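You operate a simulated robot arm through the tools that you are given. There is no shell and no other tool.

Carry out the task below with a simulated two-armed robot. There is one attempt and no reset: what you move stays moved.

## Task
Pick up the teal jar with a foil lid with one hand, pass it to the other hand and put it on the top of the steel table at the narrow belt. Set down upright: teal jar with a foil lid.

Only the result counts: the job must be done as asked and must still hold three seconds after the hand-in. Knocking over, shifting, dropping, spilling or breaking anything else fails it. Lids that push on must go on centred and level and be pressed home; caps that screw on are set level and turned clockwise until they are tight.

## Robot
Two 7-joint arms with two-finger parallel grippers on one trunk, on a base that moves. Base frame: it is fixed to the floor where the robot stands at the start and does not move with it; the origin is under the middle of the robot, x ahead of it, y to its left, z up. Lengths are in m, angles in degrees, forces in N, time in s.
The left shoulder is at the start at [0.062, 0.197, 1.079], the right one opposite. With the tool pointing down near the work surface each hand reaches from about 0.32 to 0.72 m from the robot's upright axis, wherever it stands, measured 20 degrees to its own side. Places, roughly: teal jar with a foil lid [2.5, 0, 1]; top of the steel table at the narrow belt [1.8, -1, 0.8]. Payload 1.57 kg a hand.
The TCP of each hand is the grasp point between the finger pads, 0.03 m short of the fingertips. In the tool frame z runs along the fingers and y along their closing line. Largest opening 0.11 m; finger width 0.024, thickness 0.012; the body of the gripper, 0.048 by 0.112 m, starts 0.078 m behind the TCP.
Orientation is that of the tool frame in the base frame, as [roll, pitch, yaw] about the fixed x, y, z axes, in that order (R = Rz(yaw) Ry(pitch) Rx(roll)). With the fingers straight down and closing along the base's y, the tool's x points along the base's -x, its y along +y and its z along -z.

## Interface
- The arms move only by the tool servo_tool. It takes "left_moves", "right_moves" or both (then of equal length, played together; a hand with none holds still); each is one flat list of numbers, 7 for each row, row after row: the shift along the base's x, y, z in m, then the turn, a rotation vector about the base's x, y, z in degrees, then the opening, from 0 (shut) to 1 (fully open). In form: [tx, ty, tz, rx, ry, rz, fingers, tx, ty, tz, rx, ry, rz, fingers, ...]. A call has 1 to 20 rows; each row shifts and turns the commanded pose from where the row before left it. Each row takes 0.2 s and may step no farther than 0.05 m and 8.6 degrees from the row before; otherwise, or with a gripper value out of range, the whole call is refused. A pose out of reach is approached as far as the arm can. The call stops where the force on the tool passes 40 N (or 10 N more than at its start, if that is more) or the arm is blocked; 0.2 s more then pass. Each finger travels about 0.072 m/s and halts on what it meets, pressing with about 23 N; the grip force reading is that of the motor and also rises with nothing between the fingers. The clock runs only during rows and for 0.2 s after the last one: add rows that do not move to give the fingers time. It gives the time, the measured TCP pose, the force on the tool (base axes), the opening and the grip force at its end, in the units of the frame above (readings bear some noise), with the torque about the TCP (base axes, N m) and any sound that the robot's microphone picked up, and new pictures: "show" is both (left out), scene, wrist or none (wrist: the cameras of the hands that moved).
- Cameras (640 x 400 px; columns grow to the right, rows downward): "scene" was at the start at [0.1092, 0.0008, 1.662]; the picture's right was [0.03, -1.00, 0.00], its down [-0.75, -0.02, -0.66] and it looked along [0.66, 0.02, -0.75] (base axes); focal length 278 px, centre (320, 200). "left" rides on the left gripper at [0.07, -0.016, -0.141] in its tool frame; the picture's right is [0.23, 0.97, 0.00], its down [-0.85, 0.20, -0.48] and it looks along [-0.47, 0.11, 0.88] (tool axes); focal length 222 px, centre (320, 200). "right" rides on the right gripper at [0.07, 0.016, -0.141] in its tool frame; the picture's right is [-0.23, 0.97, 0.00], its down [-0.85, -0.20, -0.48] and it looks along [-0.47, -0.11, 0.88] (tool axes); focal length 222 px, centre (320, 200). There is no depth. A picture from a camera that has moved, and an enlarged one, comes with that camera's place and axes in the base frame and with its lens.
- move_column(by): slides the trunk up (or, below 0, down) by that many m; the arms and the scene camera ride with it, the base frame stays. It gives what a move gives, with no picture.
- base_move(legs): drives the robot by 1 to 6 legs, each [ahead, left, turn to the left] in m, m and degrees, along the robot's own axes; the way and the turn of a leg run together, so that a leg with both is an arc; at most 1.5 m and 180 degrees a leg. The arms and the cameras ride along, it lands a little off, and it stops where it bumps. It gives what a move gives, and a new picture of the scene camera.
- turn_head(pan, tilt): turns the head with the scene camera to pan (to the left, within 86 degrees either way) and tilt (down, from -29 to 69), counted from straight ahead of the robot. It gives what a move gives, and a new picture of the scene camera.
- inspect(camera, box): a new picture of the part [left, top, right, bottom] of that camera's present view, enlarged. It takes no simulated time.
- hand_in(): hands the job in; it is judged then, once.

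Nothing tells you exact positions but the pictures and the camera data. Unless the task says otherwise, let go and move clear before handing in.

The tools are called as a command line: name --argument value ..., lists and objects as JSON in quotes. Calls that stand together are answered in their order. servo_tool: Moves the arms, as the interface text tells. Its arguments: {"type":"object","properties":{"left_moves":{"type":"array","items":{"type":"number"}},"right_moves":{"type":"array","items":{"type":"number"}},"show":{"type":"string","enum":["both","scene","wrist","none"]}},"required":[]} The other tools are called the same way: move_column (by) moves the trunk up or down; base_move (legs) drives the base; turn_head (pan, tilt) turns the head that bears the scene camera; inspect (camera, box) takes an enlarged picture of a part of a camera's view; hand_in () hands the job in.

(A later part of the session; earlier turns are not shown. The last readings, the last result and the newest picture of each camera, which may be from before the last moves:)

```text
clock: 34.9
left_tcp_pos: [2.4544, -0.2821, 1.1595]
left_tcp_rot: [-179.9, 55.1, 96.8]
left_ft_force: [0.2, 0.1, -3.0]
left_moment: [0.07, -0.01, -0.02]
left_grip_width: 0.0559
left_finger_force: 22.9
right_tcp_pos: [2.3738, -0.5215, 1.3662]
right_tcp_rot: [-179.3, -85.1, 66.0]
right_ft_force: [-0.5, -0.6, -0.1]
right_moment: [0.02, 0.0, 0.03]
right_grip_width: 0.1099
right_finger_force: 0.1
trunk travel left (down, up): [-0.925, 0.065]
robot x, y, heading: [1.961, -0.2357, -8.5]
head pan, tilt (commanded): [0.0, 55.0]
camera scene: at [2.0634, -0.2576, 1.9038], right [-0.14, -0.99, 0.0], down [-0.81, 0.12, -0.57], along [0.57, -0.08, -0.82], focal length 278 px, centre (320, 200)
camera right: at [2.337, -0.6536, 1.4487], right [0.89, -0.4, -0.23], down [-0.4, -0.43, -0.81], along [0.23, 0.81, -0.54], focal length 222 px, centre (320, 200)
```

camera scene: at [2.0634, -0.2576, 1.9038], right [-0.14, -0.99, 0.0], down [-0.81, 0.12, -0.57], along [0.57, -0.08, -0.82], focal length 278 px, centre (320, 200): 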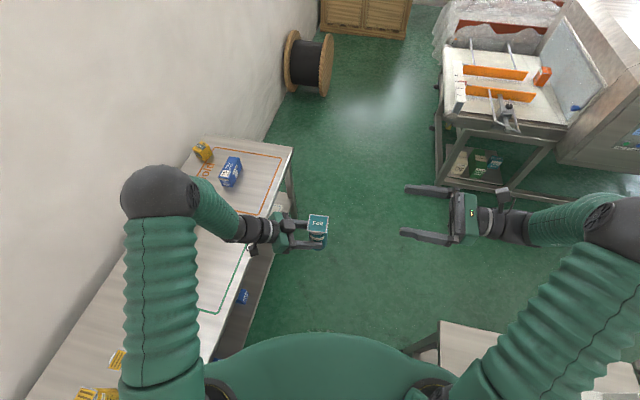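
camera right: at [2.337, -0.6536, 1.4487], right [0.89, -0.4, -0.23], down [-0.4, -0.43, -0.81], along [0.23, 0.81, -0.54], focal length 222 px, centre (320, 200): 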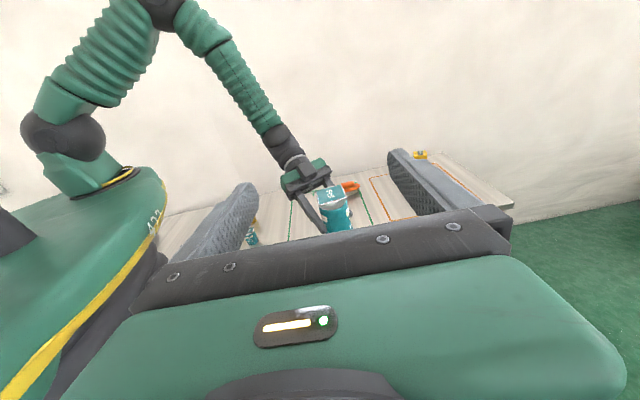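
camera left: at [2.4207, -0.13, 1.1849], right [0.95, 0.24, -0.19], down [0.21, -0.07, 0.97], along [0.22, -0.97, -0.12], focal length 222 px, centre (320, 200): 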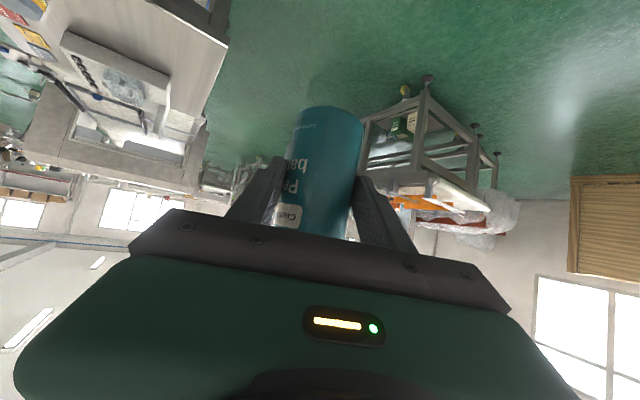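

The right hand now points left, nearly level, with its camera on top, and it sees the jar in the left hand. I'll enlarge both views to measure the jar before I bring the right hand in.

inspect --camera "right" --box '[270, 150, 390, 240]'

inspect --camera "scene" --box '[240, 160, 460, 290]'

```text
4.44 times, centred on (330, 195) of right
camera zoom: at [2.337, -0.6536, 1.4487], right [0.89, -0.4, -0.23], down [-0.4, -0.43, -0.81], along [0.23, 0.81, -0.54], focal length 987 px, centre (276, 222)
```

zoom: 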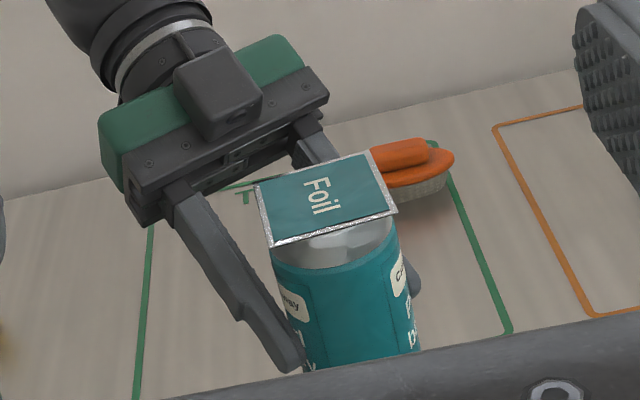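

```text
2.91 times, centred on (350, 225) of scene
camera zoom: at [2.0634, -0.2576, 1.9038], right [-0.14, -0.99, 0.0], down [-0.81, 0.12, -0.57], along [0.57, -0.08, -0.82], focal length 808 px, centre (233, 127)
```

zoom: 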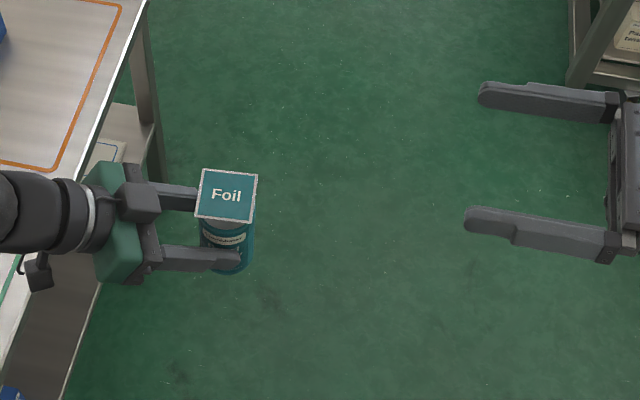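

By triangulating, I find the jar's lid centre at (2.458, -0.307, 1.219), so the jar sits about 0.02 m further out along the left fingers than I had assumed. To keep the two pairs of fingers apart I'll turn the hands to face each other almost directly and bring the right hand down to a spot just short of the jar's upper part.

servo_tool --left_moves '[0, 0, 0, 0, 0, -6.4, 0, 0, 0, 0, 0, 0, -6.4, 0, 0, 0, 0, 0, 0, 0, 0, 0, 0, 0, 0, 0, 0, 0, 0, 0, 0, 0, 0, 0, 0]' --right_moves '[0.0117, 0.0156, -0.0356, 0, 0, 8, 1, 0.0117, 0.0156, -0.0356, 0, 0, 8, 1, 0.0117, 0.0156, -0.0356, 0, 0, 0, 1, 0.0117, 0.0156, -0.0356, 0, 0, 0, 1, 0.0117, 0.0156, -0.0356, 0, 0, 0, 1]' --show "both"

```text
clock: 36.1
left_tcp_pos: [2.4568, -0.2819, 1.159]
left_tcp_rot: [-179.7, 55.1, 84.1]
left_ft_force: [-0.6, 0.5, -2.4]
left_moment: [0.1, -0.03, 0.03]
left_grip_width: 0.0557
left_finger_force: 22.6
right_tcp_pos: [2.4343, -0.4426, 1.1887]
right_tcp_rot: [-178.7, -84.9, 81.6]
right_ft_force: [0.7, 0.3, -0.3]
right_moment: [0.01, 0.03, 0.04]
right_grip_width: 0.1099
right_finger_force: 0.0
trunk travel left (down, up): [-0.925, 0.065]
robot x, y, heading: [1.9572, -0.2384, -8.2]
head pan, tilt (commanded): [0.0, 55.0]
camera scene: at [2.0664, -0.2551, 1.9036], right [-0.14, -0.99, 0.0], down [-0.81, 0.12, -0.57], along [0.56, -0.08, -0.82], focal length 278 px, centre (320, 200)
camera right: at [2.4354, -0.5792, 1.2701], right [0.96, -0.14, -0.23], down [-0.27, -0.52, -0.81], along [0.0, 0.84, -0.54], focal length 222 px, centre (320, 200)
camera left: at [2.4572, -0.126, 1.1841], right [0.98, 0.03, -0.19], down [0.19, -0.12, 0.97], along [0.0, -0.99, -0.12], focal length 222 px, centre (320, 200)
```

scene: 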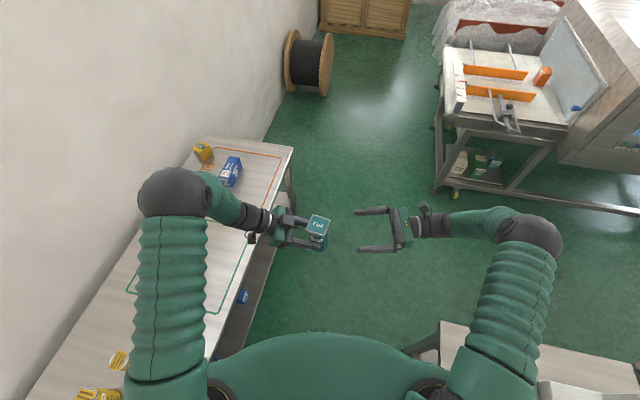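
right: 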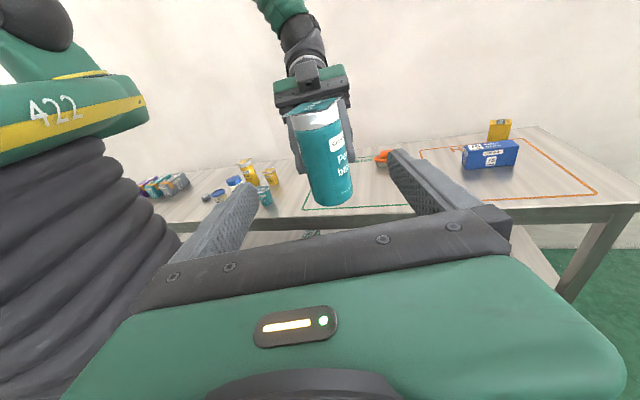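
left: 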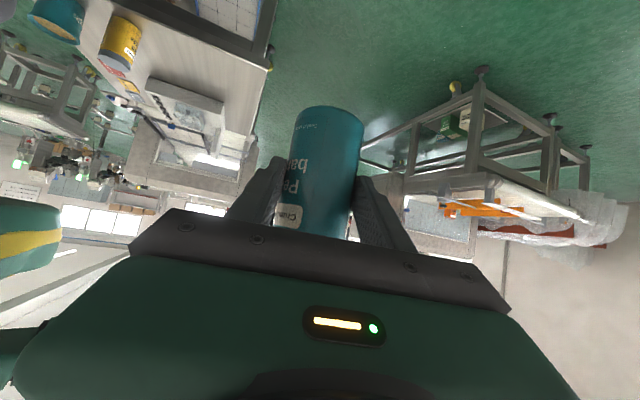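

inspect --camera "right" --box '[250, 80, 410, 220]'

inspect --camera "scene" --box '[250, 180, 430, 280]'

```text
2.86 times, centred on (330, 150) of right
camera zoom: at [2.4354, -0.5792, 1.2701], right [0.96, -0.14, -0.23], down [-0.27, -0.52, -0.81], along [0.0, 0.84, -0.54], focal length 635 px, centre (291, 343)
```

zoom: 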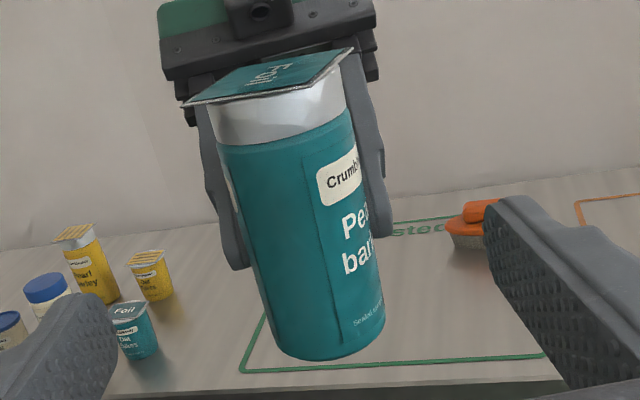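

```text
3.56 times, centred on (340, 230) of scene
camera zoom: at [2.0664, -0.2551, 1.9036], right [-0.14, -0.99, 0.0], down [-0.81, 0.12, -0.57], along [0.56, -0.08, -0.82], focal length 988 px, centre (249, 93)
```

zoom: 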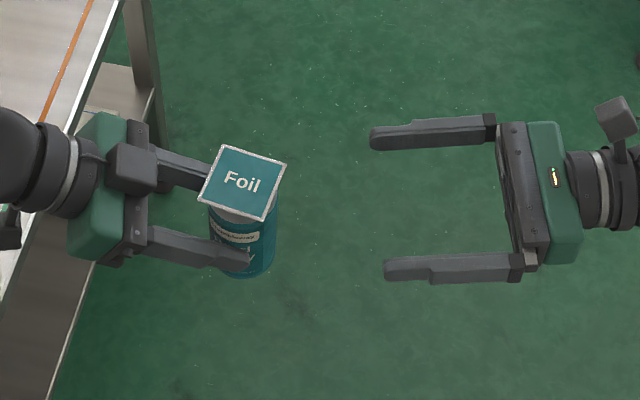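

The lid centre now triangulates to about (2.456, -0.306, 1.22), and the right hand is in line with it at the right height, with its fingers set to pass above the left fingertips. I slide the right hand in with open fingers.

servo_tool --right_moves '[0.0034, 0.0238, 0, 0, 0, 0, 1, 0.0034, 0.0238, 0, 0, 0, 0, 1, 0.0034, 0.0238, 0, 0, 0, 0, 1, 0.0034, 0.0238, 0, 0, 0, 0, 1, 0.0034, 0.0238, 0, 0, 0, 0, 1]' --show "both"

inspect --camera "scene" --box '[250, 180, 430, 280]'

inspect --camera "left" --box '[220, 80, 420, 240]'

```text
clock: 37.3
left_tcp_pos: [2.4547, -0.281, 1.1616]
left_tcp_rot: [-180.0, 55.1, 84.1]
left_ft_force: [0.2, -0.3, -1.9]
left_moment: [0.04, -0.01, -0.02]
left_grip_width: 0.0559
left_finger_force: 23.0
right_tcp_pos: [2.4489, -0.3221, 1.1895]
right_tcp_rot: [-179.4, -84.8, 82.1]
right_ft_force: [0.2, -0.1, 0.3]
right_moment: [-0.01, 0.01, -0.02]
right_grip_width: 0.1103
right_finger_force: 0.1
trunk travel left (down, up): [-0.925, 0.065]
robot x, y, heading: [1.9539, -0.2375, -8.4]
head pan, tilt (commanded): [0.0, 55.0]
camera scene: at [2.0634, -0.2536, 1.9038], right [-0.14, -0.99, 0.0], down [-0.81, 0.12, -0.57], along [0.57, -0.08, -0.82], focal length 278 px, centre (320, 200)
camera right: at [2.4488, -0.4588, 1.2718], right [0.96, -0.14, -0.23], down [-0.27, -0.52, -0.81], along [0.0, 0.84, -0.54], focal length 222 px, centre (320, 200)
```

scene: 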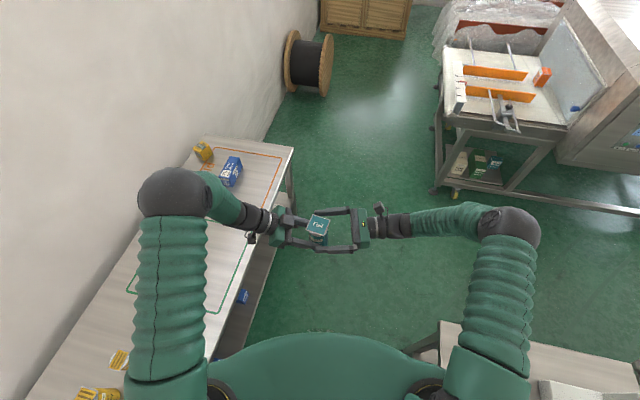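
right: 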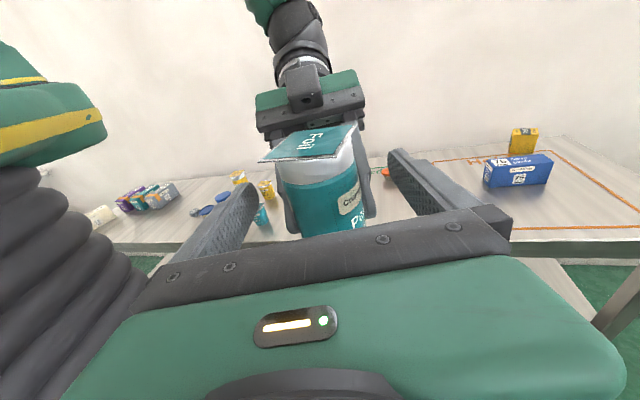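

```text
3.56 times, centred on (340, 230) of scene
camera zoom: at [2.0634, -0.2536, 1.9038], right [-0.14, -0.99, 0.0], down [-0.81, 0.12, -0.57], along [0.57, -0.08, -0.82], focal length 988 px, centre (249, 93)
```

zoom: 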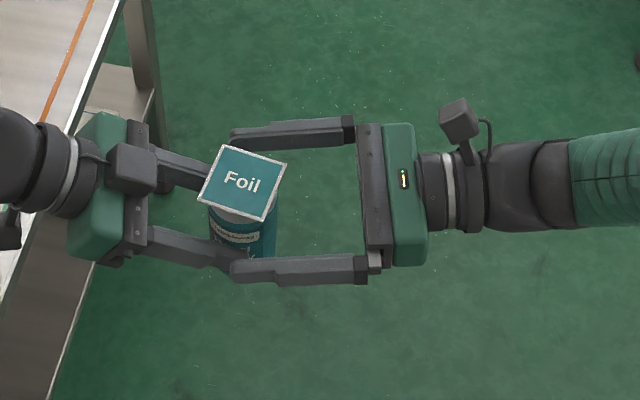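

```text
2.50 times, centred on (320, 160) of left
camera zoom: at [2.4552, -0.1252, 1.1851], right [0.98, 0.03, -0.19], down [0.19, -0.12, 0.97], along [0.0, -0.99, -0.12], focal length 555 px, centre (320, 300)
```

zoom: 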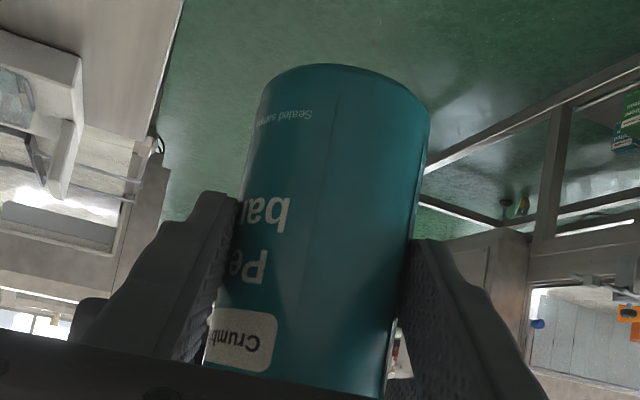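

The right fingers straddle the jar's upper part and pass above the left ones, but the hand is about 4 mm off to the near side. I correct that first and then close the right gripper while the left keeps hold.

servo_tool --left_moves '[0, 0, 0, 0, 0, 0, 0, 0, 0, 0, 0, 0, 0, 0, 0, 0, 0, 0, 0, 0, 0, 0, 0, 0, 0, 0, 0, 0]' --right_moves '[0.0045, -0.0006, 0, 0, 0, 0, 1, 0, 0, 0, 0, 0, 0, 0.7, 0, 0, 0, 0, 0, 0, 0.6, 0, 0, 0, 0, 0, 0, 0.6]' --show "both"

inspect --camera "scene" --box '[280, 200, 380, 260]'

inspect --camera "right" --box '[220, 110, 420, 240]'

```text
clock: 38.3
left_tcp_pos: [2.4533, -0.2819, 1.1598]
left_tcp_rot: [-179.9, 55.1, 84.0]
left_ft_force: [-0.3, -0.3, -3.4]
left_moment: [0.07, 0.03, 0.02]
left_grip_width: 0.0557
left_finger_force: 22.8
right_tcp_pos: [2.4539, -0.3242, 1.1895]
right_tcp_rot: [-179.4, -84.9, 82.2]
right_ft_force: [-0.5, -0.4, -0.3]
right_moment: [0.01, -0.01, -0.01]
right_grip_width: 0.0661
right_finger_force: 0.0
trunk travel left (down, up): [-0.925, 0.065]
robot x, y, heading: [1.9563, -0.2386, -8.2]
head pan, tilt (commanded): [0.0, 55.0]
camera scene: at [2.0638, -0.2548, 1.9038], right [-0.14, -0.99, 0.0], down [-0.81, 0.12, -0.57], along [0.56, -0.08, -0.82], focal length 278 px, centre (320, 200)
camera right: at [2.4537, -0.4604, 1.2716], right [0.96, -0.14, -0.23], down [-0.27, -0.52, -0.81], along [0.0, 0.84, -0.54], focal length 222 px, centre (320, 200)
camera left: at [2.4554, -0.1258, 1.1851], right [0.98, 0.03, -0.19], down [0.19, -0.12, 0.97], along [0.0, -0.99, -0.12], focal length 222 px, centre (320, 200)
```

scene: 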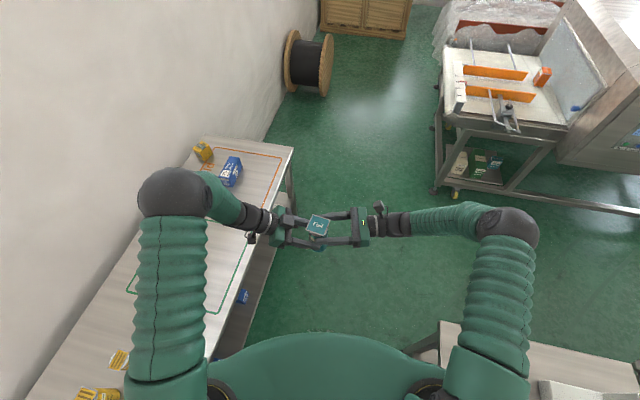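
right: 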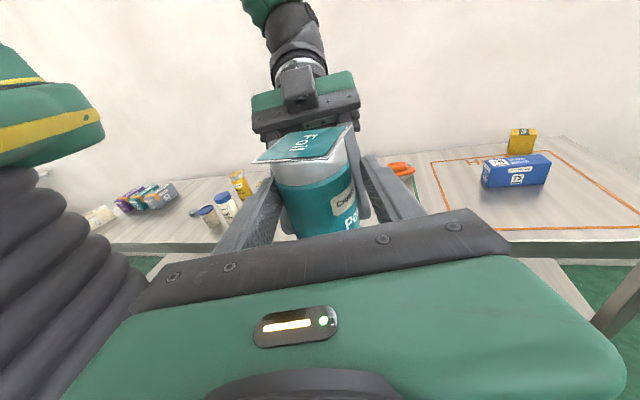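
left: 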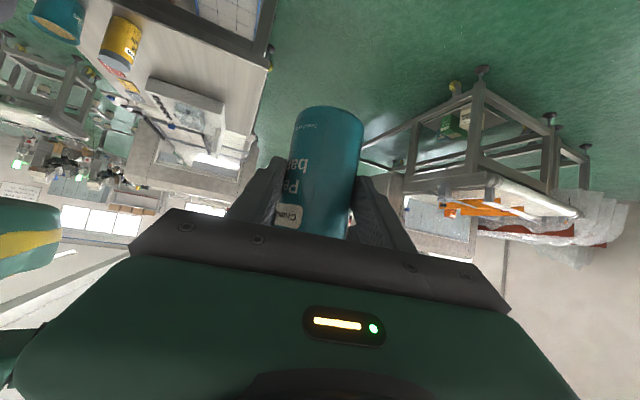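

```text
6.40 times, centred on (330, 230) of scene
camera zoom: at [2.0638, -0.2548, 1.9038], right [-0.14, -0.99, 0.0], down [-0.81, 0.12, -0.57], along [0.56, -0.08, -0.82], focal length 1778 px, centre (256, 8)
```

zoom: 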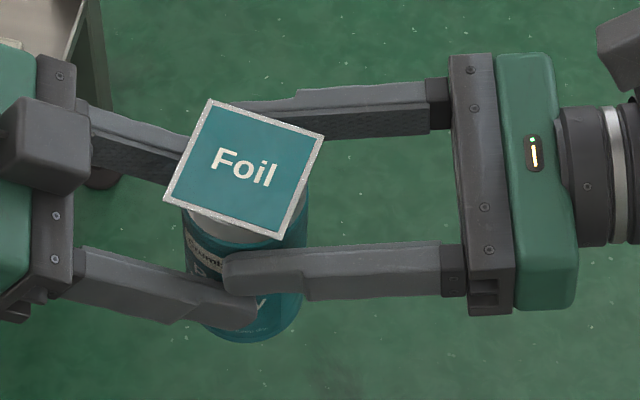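

```text
3.08 times, centred on (320, 175) of right
camera zoom: at [2.4537, -0.4604, 1.2716], right [0.96, -0.14, -0.23], down [-0.27, -0.52, -0.81], along [0.0, 0.84, -0.54], focal length 684 px, centre (320, 277)
```

zoom: 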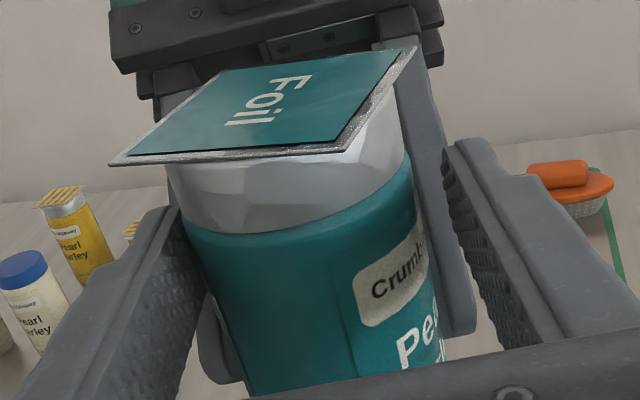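

Enlarged, the jar lies closer to the finger on the robot's side, so my shift went too far. I move back about 4 mm, then close fully.

servo_tool --left_moves '[0, 0, 0, 0, 0, 0, 0, 0, 0, 0, 0, 0, 0, 0]' --right_moves '[-0.0042, 0.0006, 0, 0, 0, 0, 0.6, 0, 0, 0, 0, 0, 0, 0.6]' --show "none"

inspect --camera "right" --box '[220, 110, 420, 240]'

inspect --camera "scene" --box '[280, 200, 380, 260]'

```text
clock: 38.9
left_tcp_pos: [2.4541, -0.2808, 1.1617]
left_tcp_rot: [-179.9, 55.1, 84.0]
left_ft_force: [0.0, 0.1, -2.3]
left_moment: [0.04, 0.03, -0.01]
left_grip_width: 0.0555
left_finger_force: 23.2
right_tcp_pos: [2.4494, -0.3235, 1.1896]
right_tcp_rot: [-179.3, -84.9, 82.3]
right_ft_force: [-0.8, 0.6, 0.0]
right_moment: [0.01, 0.0, 0.01]
right_grip_width: 0.0661
right_finger_force: 0.0
trunk travel left (down, up): [-0.925, 0.065]
robot x, y, heading: [1.9577, -0.2373, -8.7]
head pan, tilt (commanded): [0.0, 55.0]
```

```text
3.08 times, centred on (320, 175) of right
camera zoom: at [2.4494, -0.4597, 1.2717], right [0.96, -0.14, -0.23], down [-0.27, -0.52, -0.81], along [0.0, 0.84, -0.54], focal length 684 px, centre (320, 277)
```

zoom: 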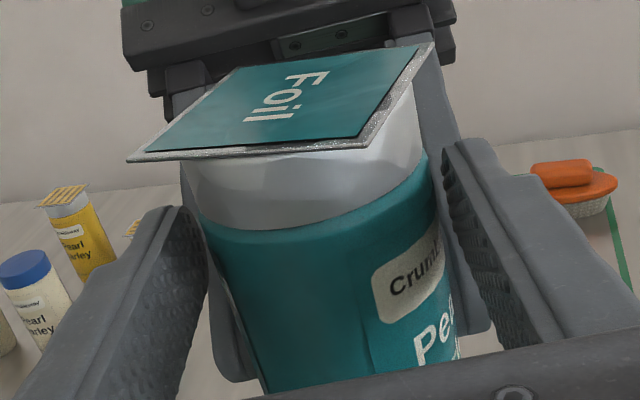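

```text
6.40 times, centred on (330, 230) of scene
camera zoom: at [2.0636, -0.2547, 1.9038], right [-0.14, -0.99, 0.0], down [-0.81, 0.12, -0.57], along [0.56, -0.08, -0.82], focal length 1778 px, centre (256, 8)
```

zoom: 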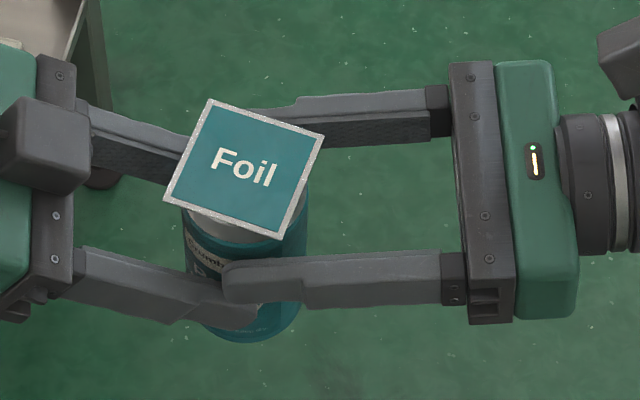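

The jar is now centred between the right fingers, which lie under the lid and above the left fingers. I close the right gripper.

servo_tool --left_moves '[0, 0, 0, 0, 0, 0, 0, 0, 0, 0, 0, 0, 0, 0, 0, 0, 0, 0, 0, 0, 0]' --right_moves '[0, 0, 0, 0, 0, 0, 0.4, 0, 0, 0, 0, 0, 0, 0, 0, 0, 0, 0, 0, 0, 0]' --show "none"

inspect --camera "scene" --box '[280, 200, 380, 260]'

inspect --camera "right" --box '[220, 110, 420, 240]'

```text
clock: 39.7
left_tcp_pos: [2.4542, -0.2817, 1.1609]
left_tcp_rot: [-179.9, 55.1, 84.0]
left_ft_force: [-3.0, 0.7, -1.7]
left_moment: [-0.03, -0.28, -0.07]
left_grip_width: 0.0557
left_finger_force: 22.9
right_tcp_pos: [2.4491, -0.3235, 1.1886]
right_tcp_rot: [-179.3, -84.9, 82.2]
right_ft_force: [3.7, -0.6, 0.1]
right_moment: [0.01, 0.14, -0.11]
right_grip_width: 0.0554
right_finger_force: 22.9
trunk travel left (down, up): [-0.925, 0.065]
robot x, y, heading: [1.9562, -0.2332, -8.5]
head pan, tilt (commanded): [0.0, 55.0]
```

```text
6.40 times, centred on (330, 230) of scene
camera zoom: at [2.0637, -0.2547, 1.9038], right [-0.14, -0.99, 0.0], down [-0.81, 0.12, -0.57], along [0.56, -0.08, -0.82], focal length 1778 px, centre (256, 8)
```

zoom: 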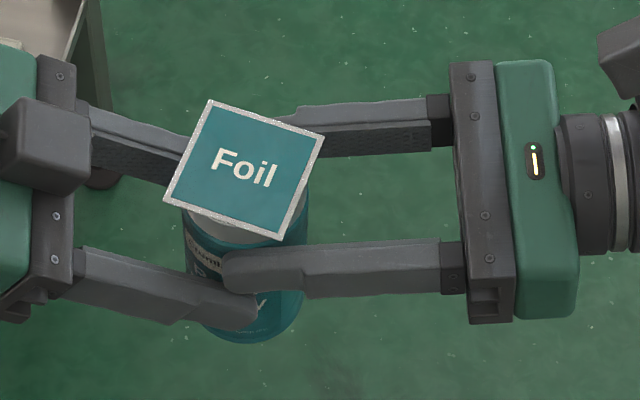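

```text
3.08 times, centred on (320, 175) of right
camera zoom: at [2.4496, -0.4598, 1.2717], right [0.96, -0.14, -0.23], down [-0.27, -0.52, -0.81], along [0.0, 0.84, -0.54], focal length 684 px, centre (320, 277)
```

zoom: 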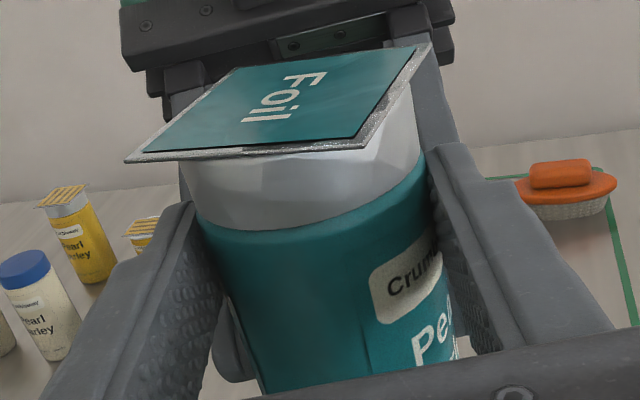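

Both hands now hold the jar, with only a small side force of 3.7 N between them. I open the left hand and check that the right hand carries the jar.

servo_tool --left_moves '[0, 0, 0, 0, 0, 0, 0.7, 0, 0, 0, 0, 0, 0, 0.9, 0, 0, 0, 0, 0, 0, 0.9]' --right_moves '[0, 0, 0, 0, 0, 0, 0, 0, 0, 0, 0, 0, 0, 0, 0, 0, 0, 0, 0, 0, 0]' --show "none"

inspect --camera "scene" --box '[280, 200, 380, 260]'

inspect --camera "right" --box '[220, 110, 420, 240]'

inspect --camera "left" --box '[220, 80, 420, 240]'

```text
clock: 40.5
left_tcp_pos: [2.4533, -0.2823, 1.1603]
left_tcp_rot: [-179.9, 55.1, 84.0]
left_ft_force: [-0.8, 0.1, 0.4]
left_moment: [0.0, -0.03, 0.0]
left_grip_width: 0.099
left_finger_force: 0.1
right_tcp_pos: [2.4482, -0.3224, 1.1882]
right_tcp_rot: [-179.3, -84.9, 82.2]
right_ft_force: [-0.4, 0.8, 0.1]
right_moment: [-0.03, 0.0, -0.01]
right_grip_width: 0.0553
right_finger_force: 22.8
trunk travel left (down, up): [-0.925, 0.065]
robot x, y, heading: [1.9554, -0.2363, -8.4]
head pan, tilt (commanded): [0.0, 55.0]
```

```text
6.40 times, centred on (330, 230) of scene
camera zoom: at [2.0637, -0.2547, 1.9038], right [-0.14, -0.99, 0.0], down [-0.81, 0.12, -0.57], along [0.56, -0.08, -0.82], focal length 1778 px, centre (256, 8)
```

zoom: 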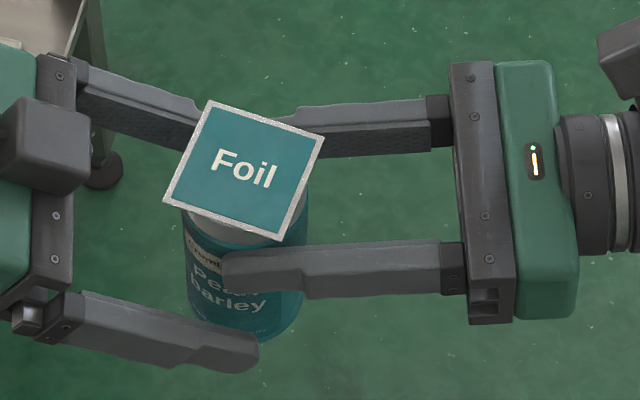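

```text
3.08 times, centred on (320, 175) of right
camera zoom: at [2.4494, -0.4597, 1.2716], right [0.96, -0.14, -0.23], down [-0.27, -0.52, -0.81], along [0.0, 0.84, -0.54], focal length 684 px, centre (320, 277)
```

zoom: 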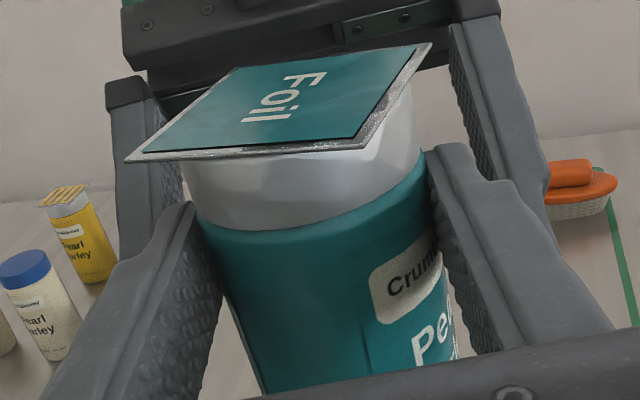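

```text
2.50 times, centred on (320, 160) of left
camera zoom: at [2.4553, -0.1258, 1.1851], right [0.98, 0.03, -0.19], down [0.19, -0.12, 0.97], along [0.0, -0.99, -0.12], focal length 555 px, centre (320, 300)
```

zoom: 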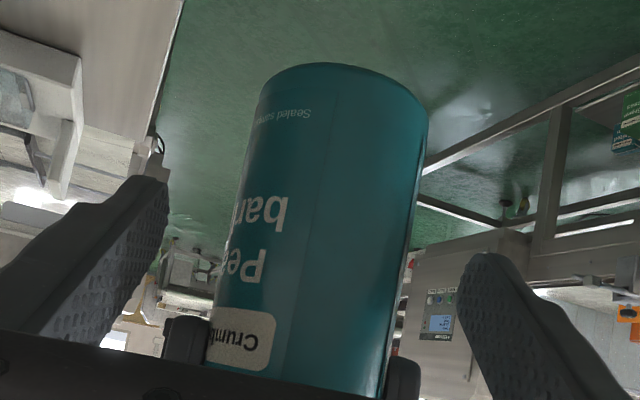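

The jar has not moved and the right hand holds it alone at 23 N. I withdraw the left hand back along its own fingers.

servo_tool --left_moves '[0.0021, 0.0196, 0.0138, 0, 0, 0, 0.9, 0.0021, 0.0196, 0.0138, 0, 0, 0, 0.9, 0.0021, 0.0196, 0.0138, 0, 0, 0, 0.9, 0.0021, 0.0196, 0.0138, 0, 0, 0, 0.9, 0.0021, 0.0196, 0.0138, 0, 0, 0, 0.9, 0.0021, 0.0196, 0.0138, 0, 0, 0, 0.9]' --show "both"

```text
clock: 41.9
left_tcp_pos: [2.467, -0.1627, 1.2427]
left_tcp_rot: [-179.9, 55.0, 84.0]
left_ft_force: [0.8, -0.2, -0.1]
left_moment: [-0.01, -0.01, -0.02]
left_grip_width: 0.099
left_finger_force: 0.1
right_tcp_pos: [2.4476, -0.3229, 1.1891]
right_tcp_rot: [-179.6, -84.9, 82.4]
right_ft_force: [0.3, -0.3, -1.3]
right_moment: [-0.05, -0.02, -0.02]
right_grip_width: 0.0556
right_finger_force: 22.6
trunk travel left (down, up): [-0.925, 0.065]
robot x, y, heading: [1.955, -0.236, -8.5]
head pan, tilt (commanded): [0.0, 55.0]
camera scene: at [2.0631, -0.253, 1.9038], right [-0.14, -0.99, 0.0], down [-0.81, 0.12, -0.57], along [0.57, -0.08, -0.82], focal length 278 px, centre (320, 200)
camera left: at [2.4674, -0.0074, 1.2674], right [0.98, 0.03, -0.19], down [0.19, -0.12, 0.97], along [0.0, -0.99, -0.12], focal length 222 px, centre (320, 200)
```

scene: 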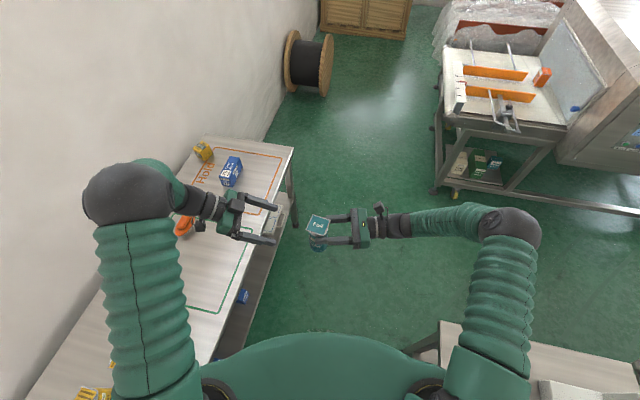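
left: 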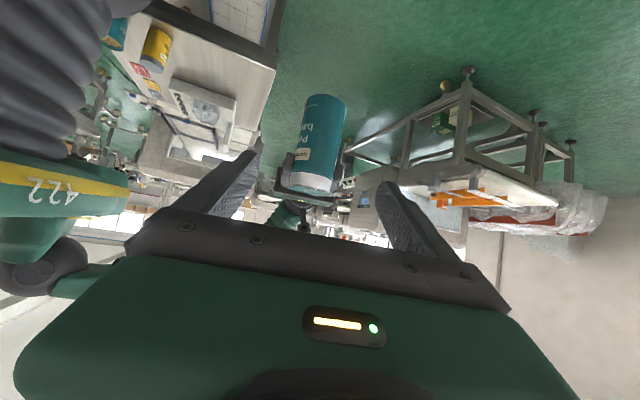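

The right hand carries the jar alone, upright and still. I'll raise the trunk slightly and back straight out along the middle of the aisle, with everything kept well above both tables.

move_column --by 0.06

base_move --legs '[[-0.632, 0.138, 0]]'

inspect --camera "right" --box '[0, 0, 640, 400]'

```text
clock: 42.9
left_tcp_pos: [2.4673, -0.1635, 1.3007]
left_tcp_rot: [-179.9, 55.2, 84.0]
left_ft_force: [0.4, -0.5, -0.2]
left_moment: [0.03, -0.01, -0.02]
left_grip_width: 0.0989
left_finger_force: 0.0
right_tcp_pos: [2.4507, -0.322, 1.2494]
right_tcp_rot: [-179.1, -84.9, 81.9]
right_ft_force: [0.3, 0.2, -3.0]
right_moment: [-0.03, -0.01, 0.0]
right_grip_width: 0.0553
right_finger_force: 23.4
trunk travel left (down, up): [-0.985, 0.005]
robot x, y, heading: [1.9581, -0.2391, -8.0]
head pan, tilt (commanded): [0.0, 55.0]
```

```text
clock: 46.5
left_tcp_pos: [1.8676, 0.0629, 1.3017]
left_tcp_rot: [-179.8, 55.0, 84.2]
left_ft_force: [-0.3, 0.2, -0.3]
left_moment: [0.03, 0.01, -0.02]
left_grip_width: 0.0988
left_finger_force: 0.1
right_tcp_pos: [1.8488, -0.0955, 1.2487]
right_tcp_rot: [-177.8, -85.0, 80.9]
right_ft_force: [-0.3, 0.0, -1.7]
right_moment: [-0.05, 0.0, -0.02]
right_grip_width: 0.0554
right_finger_force: 22.7
trunk travel left (down, up): [-0.985, 0.005]
robot x, y, heading: [1.3555, -0.0091, -8.5]
head pan, tilt (commanded): [0.0, 55.0]
camera scene: at [1.4656, -0.0289, 1.9635], right [-0.14, -0.99, 0.0], down [-0.81, 0.12, -0.57], along [0.56, -0.08, -0.82], focal length 278 px, centre (320, 200)
```

scene: 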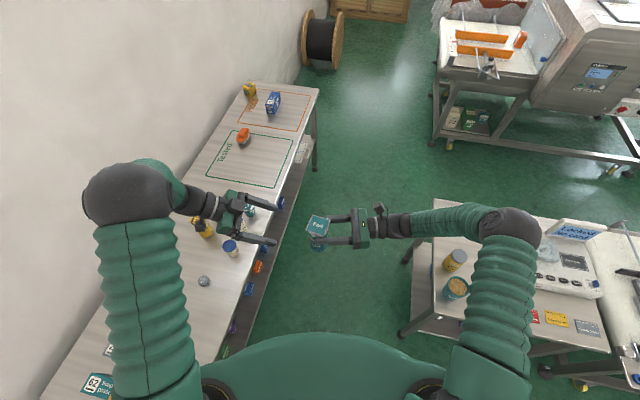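

```text
1.00 times, centred on (320, 200) of right (not enlarged: the box is as wide or as high as the picture)
camera zoom: at [1.8505, -0.2323, 1.3305], right [0.96, -0.14, -0.23], down [-0.27, -0.52, -0.81], along [-0.01, 0.84, -0.54], focal length 222 px, centre (320, 200)
```

zoom: 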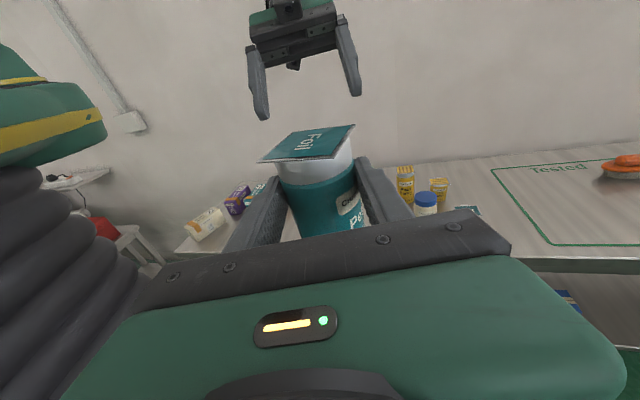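

The robot has backed out to the mouth of the aisle with the jar steady in the right hand. I'll turn the head to the small steel table and measure the free area.

turn_head --pan -50 --tilt 50

inspect --camera "scene" --box '[150, 120, 500, 340]'

```text
clock: 47.6
left_tcp_pos: [1.8618, 0.0638, 1.3042]
left_tcp_rot: [179.9, 55.0, 84.0]
left_ft_force: [0.2, 0.7, -0.2]
left_moment: [-0.04, 0.04, 0.0]
left_grip_width: 0.0988
left_finger_force: 0.1
right_tcp_pos: [1.8454, -0.094, 1.2512]
right_tcp_rot: [179.2, -84.8, 83.6]
right_ft_force: [-0.2, 0.5, -2.8]
right_moment: [-0.01, 0.0, 0.01]
right_grip_width: 0.0554
right_finger_force: 22.5
trunk travel left (down, up): [-0.985, 0.005]
robot x, y, heading: [1.3544, -0.0109, -8.4]
head pan, tilt (commanded): [-50.0, 50.0]
camera scene: at [1.4301, -0.0822, 1.9704], right [-0.85, -0.53, 0.0], down [-0.41, 0.65, -0.64], along [0.34, -0.55, -0.77], focal length 278 px, centre (320, 200)
```

scene: 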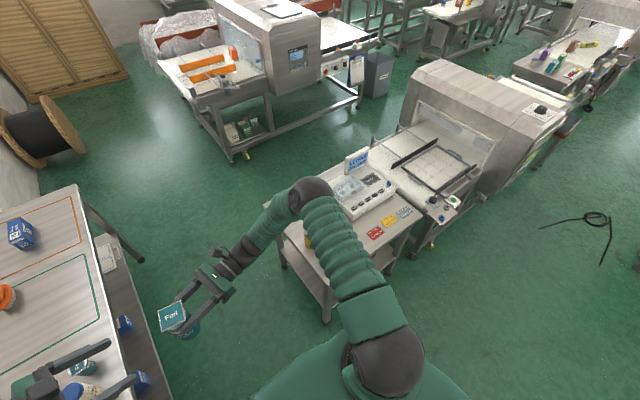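

```text
1.82 times, centred on (325, 230) of scene
camera zoom: at [1.4301, -0.0822, 1.9704], right [-0.85, -0.53, 0.0], down [-0.41, 0.65, -0.64], along [0.34, -0.55, -0.77], focal length 505 px, centre (311, 146)
```

zoom: 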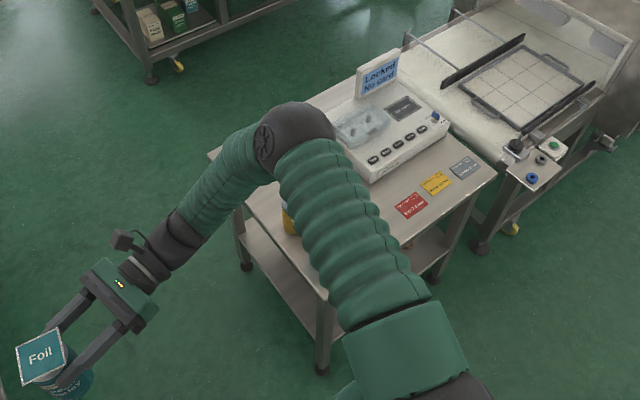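

The right arm hides the free part of the table from here. I'll turn the robot toward the table and move to its near-left corner, keeping the jar high.

base_move --legs '[[0, 0, -36.5], [0.1, -0.2, 0]]'

turn_head --pan -15 --tilt 55

```text
clock: 51.1
left_tcp_pos: [1.7406, -0.458, 1.3035]
left_tcp_rot: [179.7, 55.5, 47.4]
left_ft_force: [0.4, 0.6, -0.9]
left_moment: [0.0, 0.03, 0.0]
left_grip_width: 0.0991
left_finger_force: 0.0
right_tcp_pos: [1.6311, -0.5761, 1.2511]
right_tcp_rot: [178.4, -84.6, 48.1]
right_ft_force: [-0.1, 0.5, -1.9]
right_moment: [-0.04, 0.04, 0.0]
right_grip_width: 0.0556
right_finger_force: 22.8
trunk travel left (down, up): [-0.985, 0.005]
robot x, y, heading: [1.2896, -0.2223, -44.8]
head pan, tilt (commanded): [-50.0, 50.0]
camera scene: at [1.3083, -0.3167, 1.9709], right [-1.0, 0.08, 0.0], down [0.06, 0.76, -0.65], along [-0.05, -0.64, -0.76], focal length 278 px, centre (320, 200)
```

scene: 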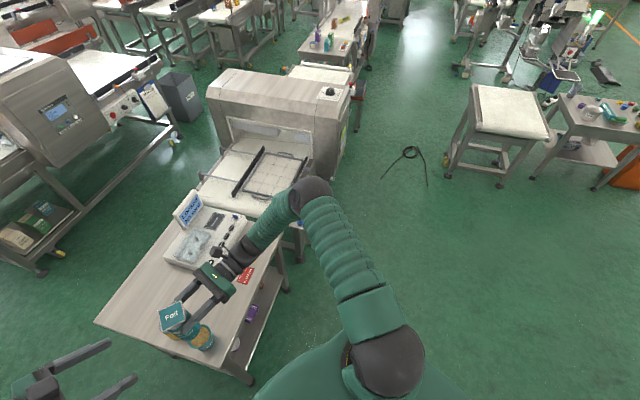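

```text
clock: 52.1
left_tcp_pos: [1.7376, -0.4622, 1.3042]
left_tcp_rot: [179.7, 55.0, 47.5]
left_ft_force: [-0.5, -0.3, -0.5]
left_moment: [-0.03, 0.04, 0.02]
left_grip_width: 0.0992
left_finger_force: 0.0
right_tcp_pos: [1.6281, -0.58, 1.251]
right_tcp_rot: [179.0, -84.9, 47.5]
right_ft_force: [-0.4, -0.1, -2.5]
right_moment: [-0.04, 0.02, 0.01]
right_grip_width: 0.0557
right_finger_force: 23.1
trunk travel left (down, up): [-0.985, 0.005]
robot x, y, heading: [1.2904, -0.224, -44.4]
head pan, tilt (commanded): [-15.0, 55.0]
camera scene: at [1.3498, -0.3103, 1.9638], right [-0.86, -0.5, 0.0], down [-0.42, 0.71, -0.57], along [0.29, -0.49, -0.82], focal length 278 px, centre (320, 200)
```

scene: 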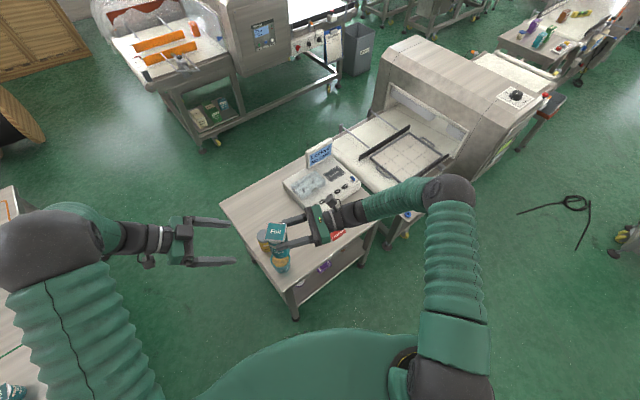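

inspect --camera "scene" --box '[200, 130, 420, 310]'

inspect --camera "right" --box '[0, 0, 640, 400]'

inspect --camera "left" --box '[0, 0, 640, 400]'

```text
2.22 times, centred on (310, 220) of scene
camera zoom: at [1.3498, -0.3103, 1.9638], right [-0.86, -0.5, 0.0], down [-0.42, 0.71, -0.57], along [0.29, -0.49, -0.82], focal length 617 px, centre (342, 156)
```

zoom: 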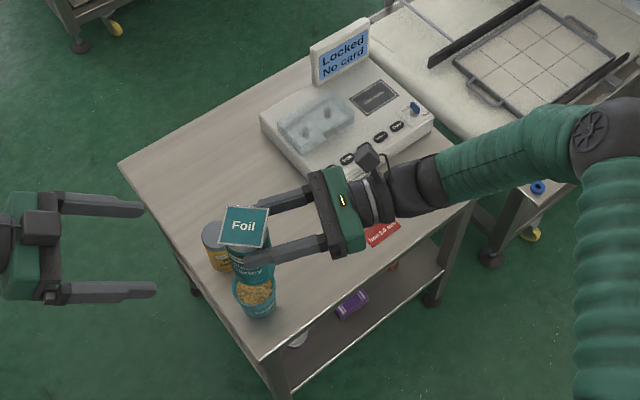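

```text
1.00 times, centred on (320, 200) of right (not enlarged: the box is as wide or as high as the picture)
camera zoom: at [1.5489, -0.6893, 1.3334], right [0.69, -0.69, -0.22], down [-0.52, -0.26, -0.81], along [0.5, 0.68, -0.54], focal length 222 px, centre (320, 200)
```

zoom: 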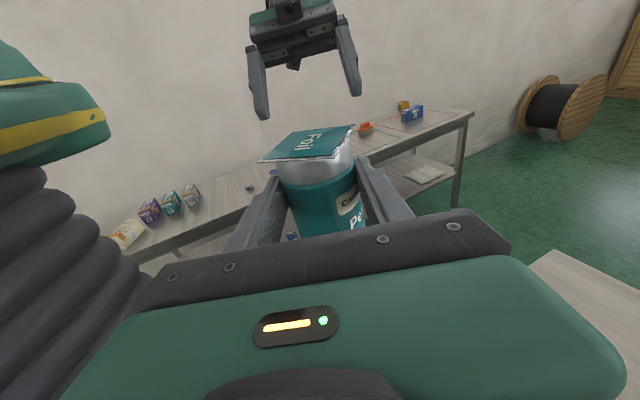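

```text
1.00 times, centred on (320, 200) of left (not enlarged: the box is as wide or as high as the picture)
camera zoom: at [1.8309, -0.3371, 1.3289], right [0.81, -0.56, -0.18], down [0.08, -0.2, 0.98], along [-0.58, -0.8, -0.12], focal length 222 px, centre (320, 200)
```

zoom: 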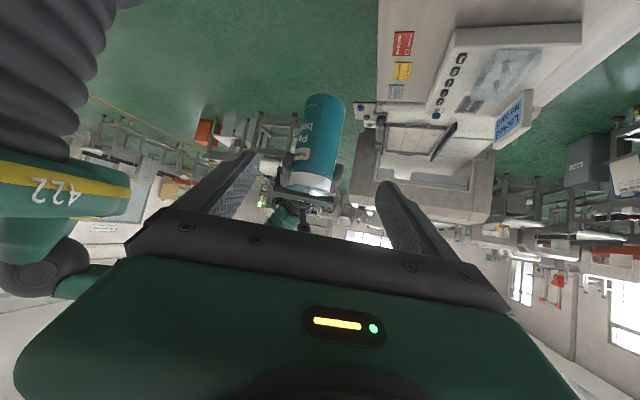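

The small table's top works out at about 0.75 m high, with its near-left corner at about (1.67, -0.55). The teal cup is near (1.73, -0.64), the yellow jar near (1.86, -0.68), and the device and cards are further right. The free spot I choose is around (1.73, -0.79). I'll tuck the left hand away and then drive 0.14 m closer.

servo_tool --left_moves '[0.0097, 0.0326, 0.02, 0, 0, 0, 0.9, 0.0097, 0.0326, 0.02, 0, 0, 0, 0.9, 0.0097, 0.0326, 0.02, 0, 0, 0, 0.9, 0.0097, 0.0326, 0.02, 0, 0, 0, 0.9, 0.0097, 0.0326, 0.02, 0, 0, 0, 0.9]' --show "none"

base_move --legs '[[0.14, 0, 0]]'

```text
clock: 53.3
left_tcp_pos: [1.7838, -0.3001, 1.4048]
left_tcp_rot: [179.6, 55.1, 47.2]
left_ft_force: [0.0, -0.1, -0.1]
left_moment: [0.01, -0.01, 0.02]
left_grip_width: 0.099
left_finger_force: 0.1
right_tcp_pos: [1.6264, -0.5804, 1.2523]
right_tcp_rot: [178.0, -85.0, 48.4]
right_ft_force: [0.5, -0.2, -2.4]
right_moment: [-0.05, 0.02, 0.01]
right_grip_width: 0.0552
right_finger_force: 22.6
trunk travel left (down, up): [-0.985, 0.005]
robot x, y, heading: [1.2865, -0.2208, -44.8]
head pan, tilt (commanded): [-15.0, 55.0]
```

```text
clock: 54.6
left_tcp_pos: [1.8788, -0.3923, 1.4073]
left_tcp_rot: [179.1, 55.1, 46.9]
left_ft_force: [-0.5, 1.0, 0.8]
left_moment: [-0.02, 0.0, 0.0]
left_grip_width: 0.0991
left_finger_force: 0.0
right_tcp_pos: [1.7223, -0.672, 1.2555]
right_tcp_rot: [175.2, -85.0, 51.3]
right_ft_force: [-0.2, 0.0, -3.0]
right_moment: [0.01, 0.02, 0.0]
right_grip_width: 0.0555
right_finger_force: 22.9
trunk travel left (down, up): [-0.985, 0.005]
robot x, y, heading: [1.3884, -0.3203, -44.5]
head pan, tilt (commanded): [-15.0, 55.0]
camera scene: at [1.4375, -0.3998, 1.9646], right [-0.86, -0.51, 0.0], down [-0.41, 0.7, -0.58], along [0.29, -0.5, -0.82], focal length 278 px, centre (320, 200)
```

scene: 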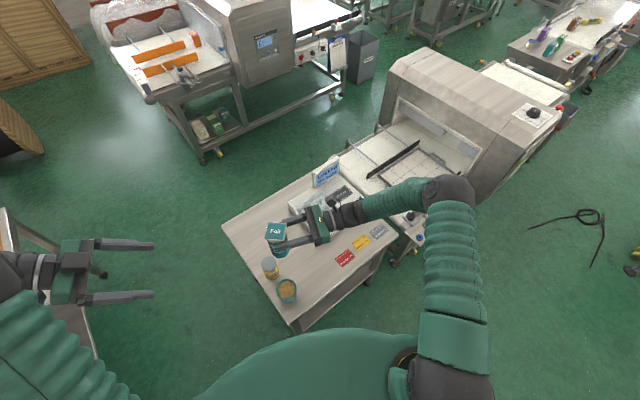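

inspect --camera "scene" --box '[200, 150, 420, 330]'

```text
2.22 times, centred on (310, 240) of scene
camera zoom: at [1.4375, -0.3998, 1.9646], right [-0.86, -0.51, 0.0], down [-0.41, 0.7, -0.58], along [0.29, -0.5, -0.82], focal length 617 px, centre (342, 111)
```

zoom: 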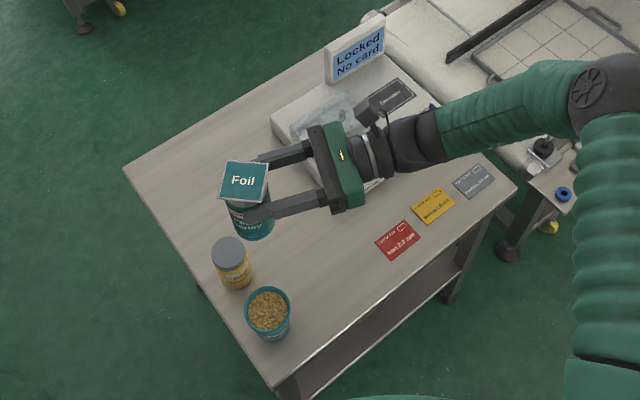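

The view confirms that the spot at (1.730, -0.791) is free, at least 0.13 m from the cup, the yellow jar, the cards and the device. I move the jar over it at this height, then lower the trunk part of the way.

servo_tool --right_moves '[-0.00125, -0.033, 0, 0, 0, 0, 0, -0.00125, -0.033, 0, 0, 0, 0, 0, -0.00125, -0.033, 0, 0, 0, 0, 0, -0.00125, -0.033, 0, 0, 0, 0, 0]' --show "none"

move_column --by -0.22

turn_head --pan -15 --tilt 50

inspect --camera "right" --box '[0, 0, 640, 400]'

```text
clock: 55.6
left_tcp_pos: [1.8854, -0.4014, 1.4032]
left_tcp_rot: [179.9, 55.0, 47.7]
left_ft_force: [0.2, 0.3, -0.7]
left_moment: [0.01, 0.01, 0.0]
left_grip_width: 0.0989
left_finger_force: 0.0
right_tcp_pos: [1.7246, -0.814, 1.2509]
right_tcp_rot: [-178.3, -85.0, 44.9]
right_ft_force: [0.0, -0.4, -2.1]
right_moment: [-0.04, 0.03, 0.03]
right_grip_width: 0.0555
right_finger_force: 23.0
trunk travel left (down, up): [-0.985, 0.005]
robot x, y, heading: [1.387, -0.321, -44.3]
head pan, tilt (commanded): [-15.0, 55.0]
```

```text
clock: 58.0
left_tcp_pos: [1.8845, -0.3967, 1.185]
left_tcp_rot: [179.6, 55.1, 47.4]
left_ft_force: [0.6, -0.4, -0.1]
left_moment: [0.01, 0.0, 0.01]
left_grip_width: 0.0988
left_finger_force: 0.1
right_tcp_pos: [1.722, -0.809, 1.0327]
right_tcp_rot: [178.8, -84.9, 47.7]
right_ft_force: [-0.3, 0.5, -2.4]
right_moment: [-0.03, 0.02, 0.02]
right_grip_width: 0.0556
right_finger_force: 23.3
trunk travel left (down, up): [-0.765, 0.225]
robot x, y, heading: [1.3886, -0.3195, -44.6]
head pan, tilt (commanded): [-15.0, 55.0]
```

```text
clock: 58.6
left_tcp_pos: [1.8839, -0.3976, 1.1856]
left_tcp_rot: [179.6, 55.1, 47.4]
left_ft_force: [-0.6, -0.3, 0.8]
left_moment: [0.01, 0.03, 0.05]
left_grip_width: 0.0986
left_finger_force: 0.1
right_tcp_pos: [1.7221, -0.8093, 1.0305]
right_tcp_rot: [178.9, -85.0, 47.5]
right_ft_force: [0.0, -0.1, -1.4]
right_moment: [-0.04, 0.01, 0.0]
right_grip_width: 0.0552
right_finger_force: 23.3
trunk travel left (down, up): [-0.765, 0.225]
robot x, y, heading: [1.3866, -0.3217, -44.6]
head pan, tilt (commanded): [-15.0, 50.0]
camera scene: at [1.4492, -0.4139, 1.7503], right [-0.86, -0.51, 0.0], down [-0.39, 0.66, -0.64], along [0.32, -0.55, -0.77], focal length 278 px, centre (320, 200)
```

scene: 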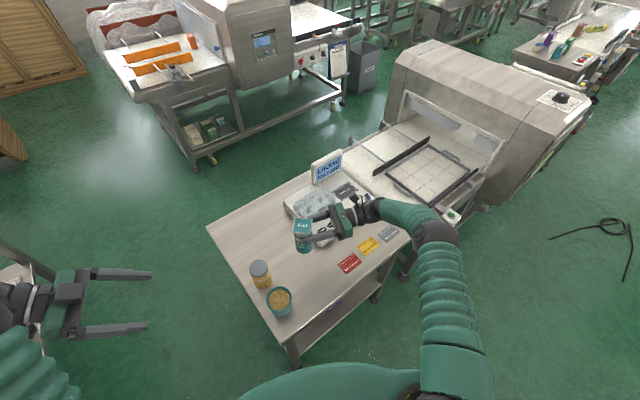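

```text
1.00 times, centred on (320, 200) of right (not enlarged: the box is as wide or as high as the picture)
camera zoom: at [1.6424, -0.9196, 1.1135], right [0.69, -0.68, -0.22], down [-0.52, -0.26, -0.81], along [0.5, 0.68, -0.54], focal length 222 px, centre (320, 200)
```

zoom: 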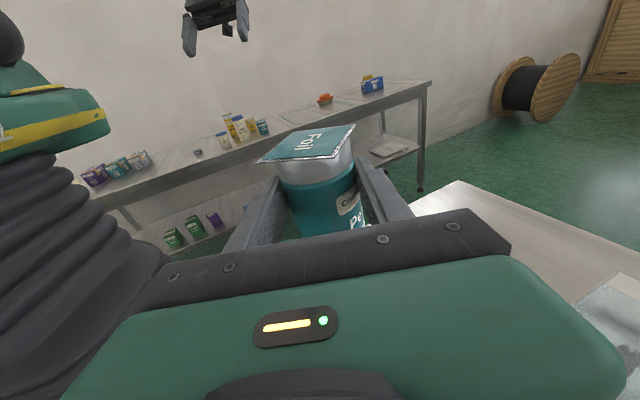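

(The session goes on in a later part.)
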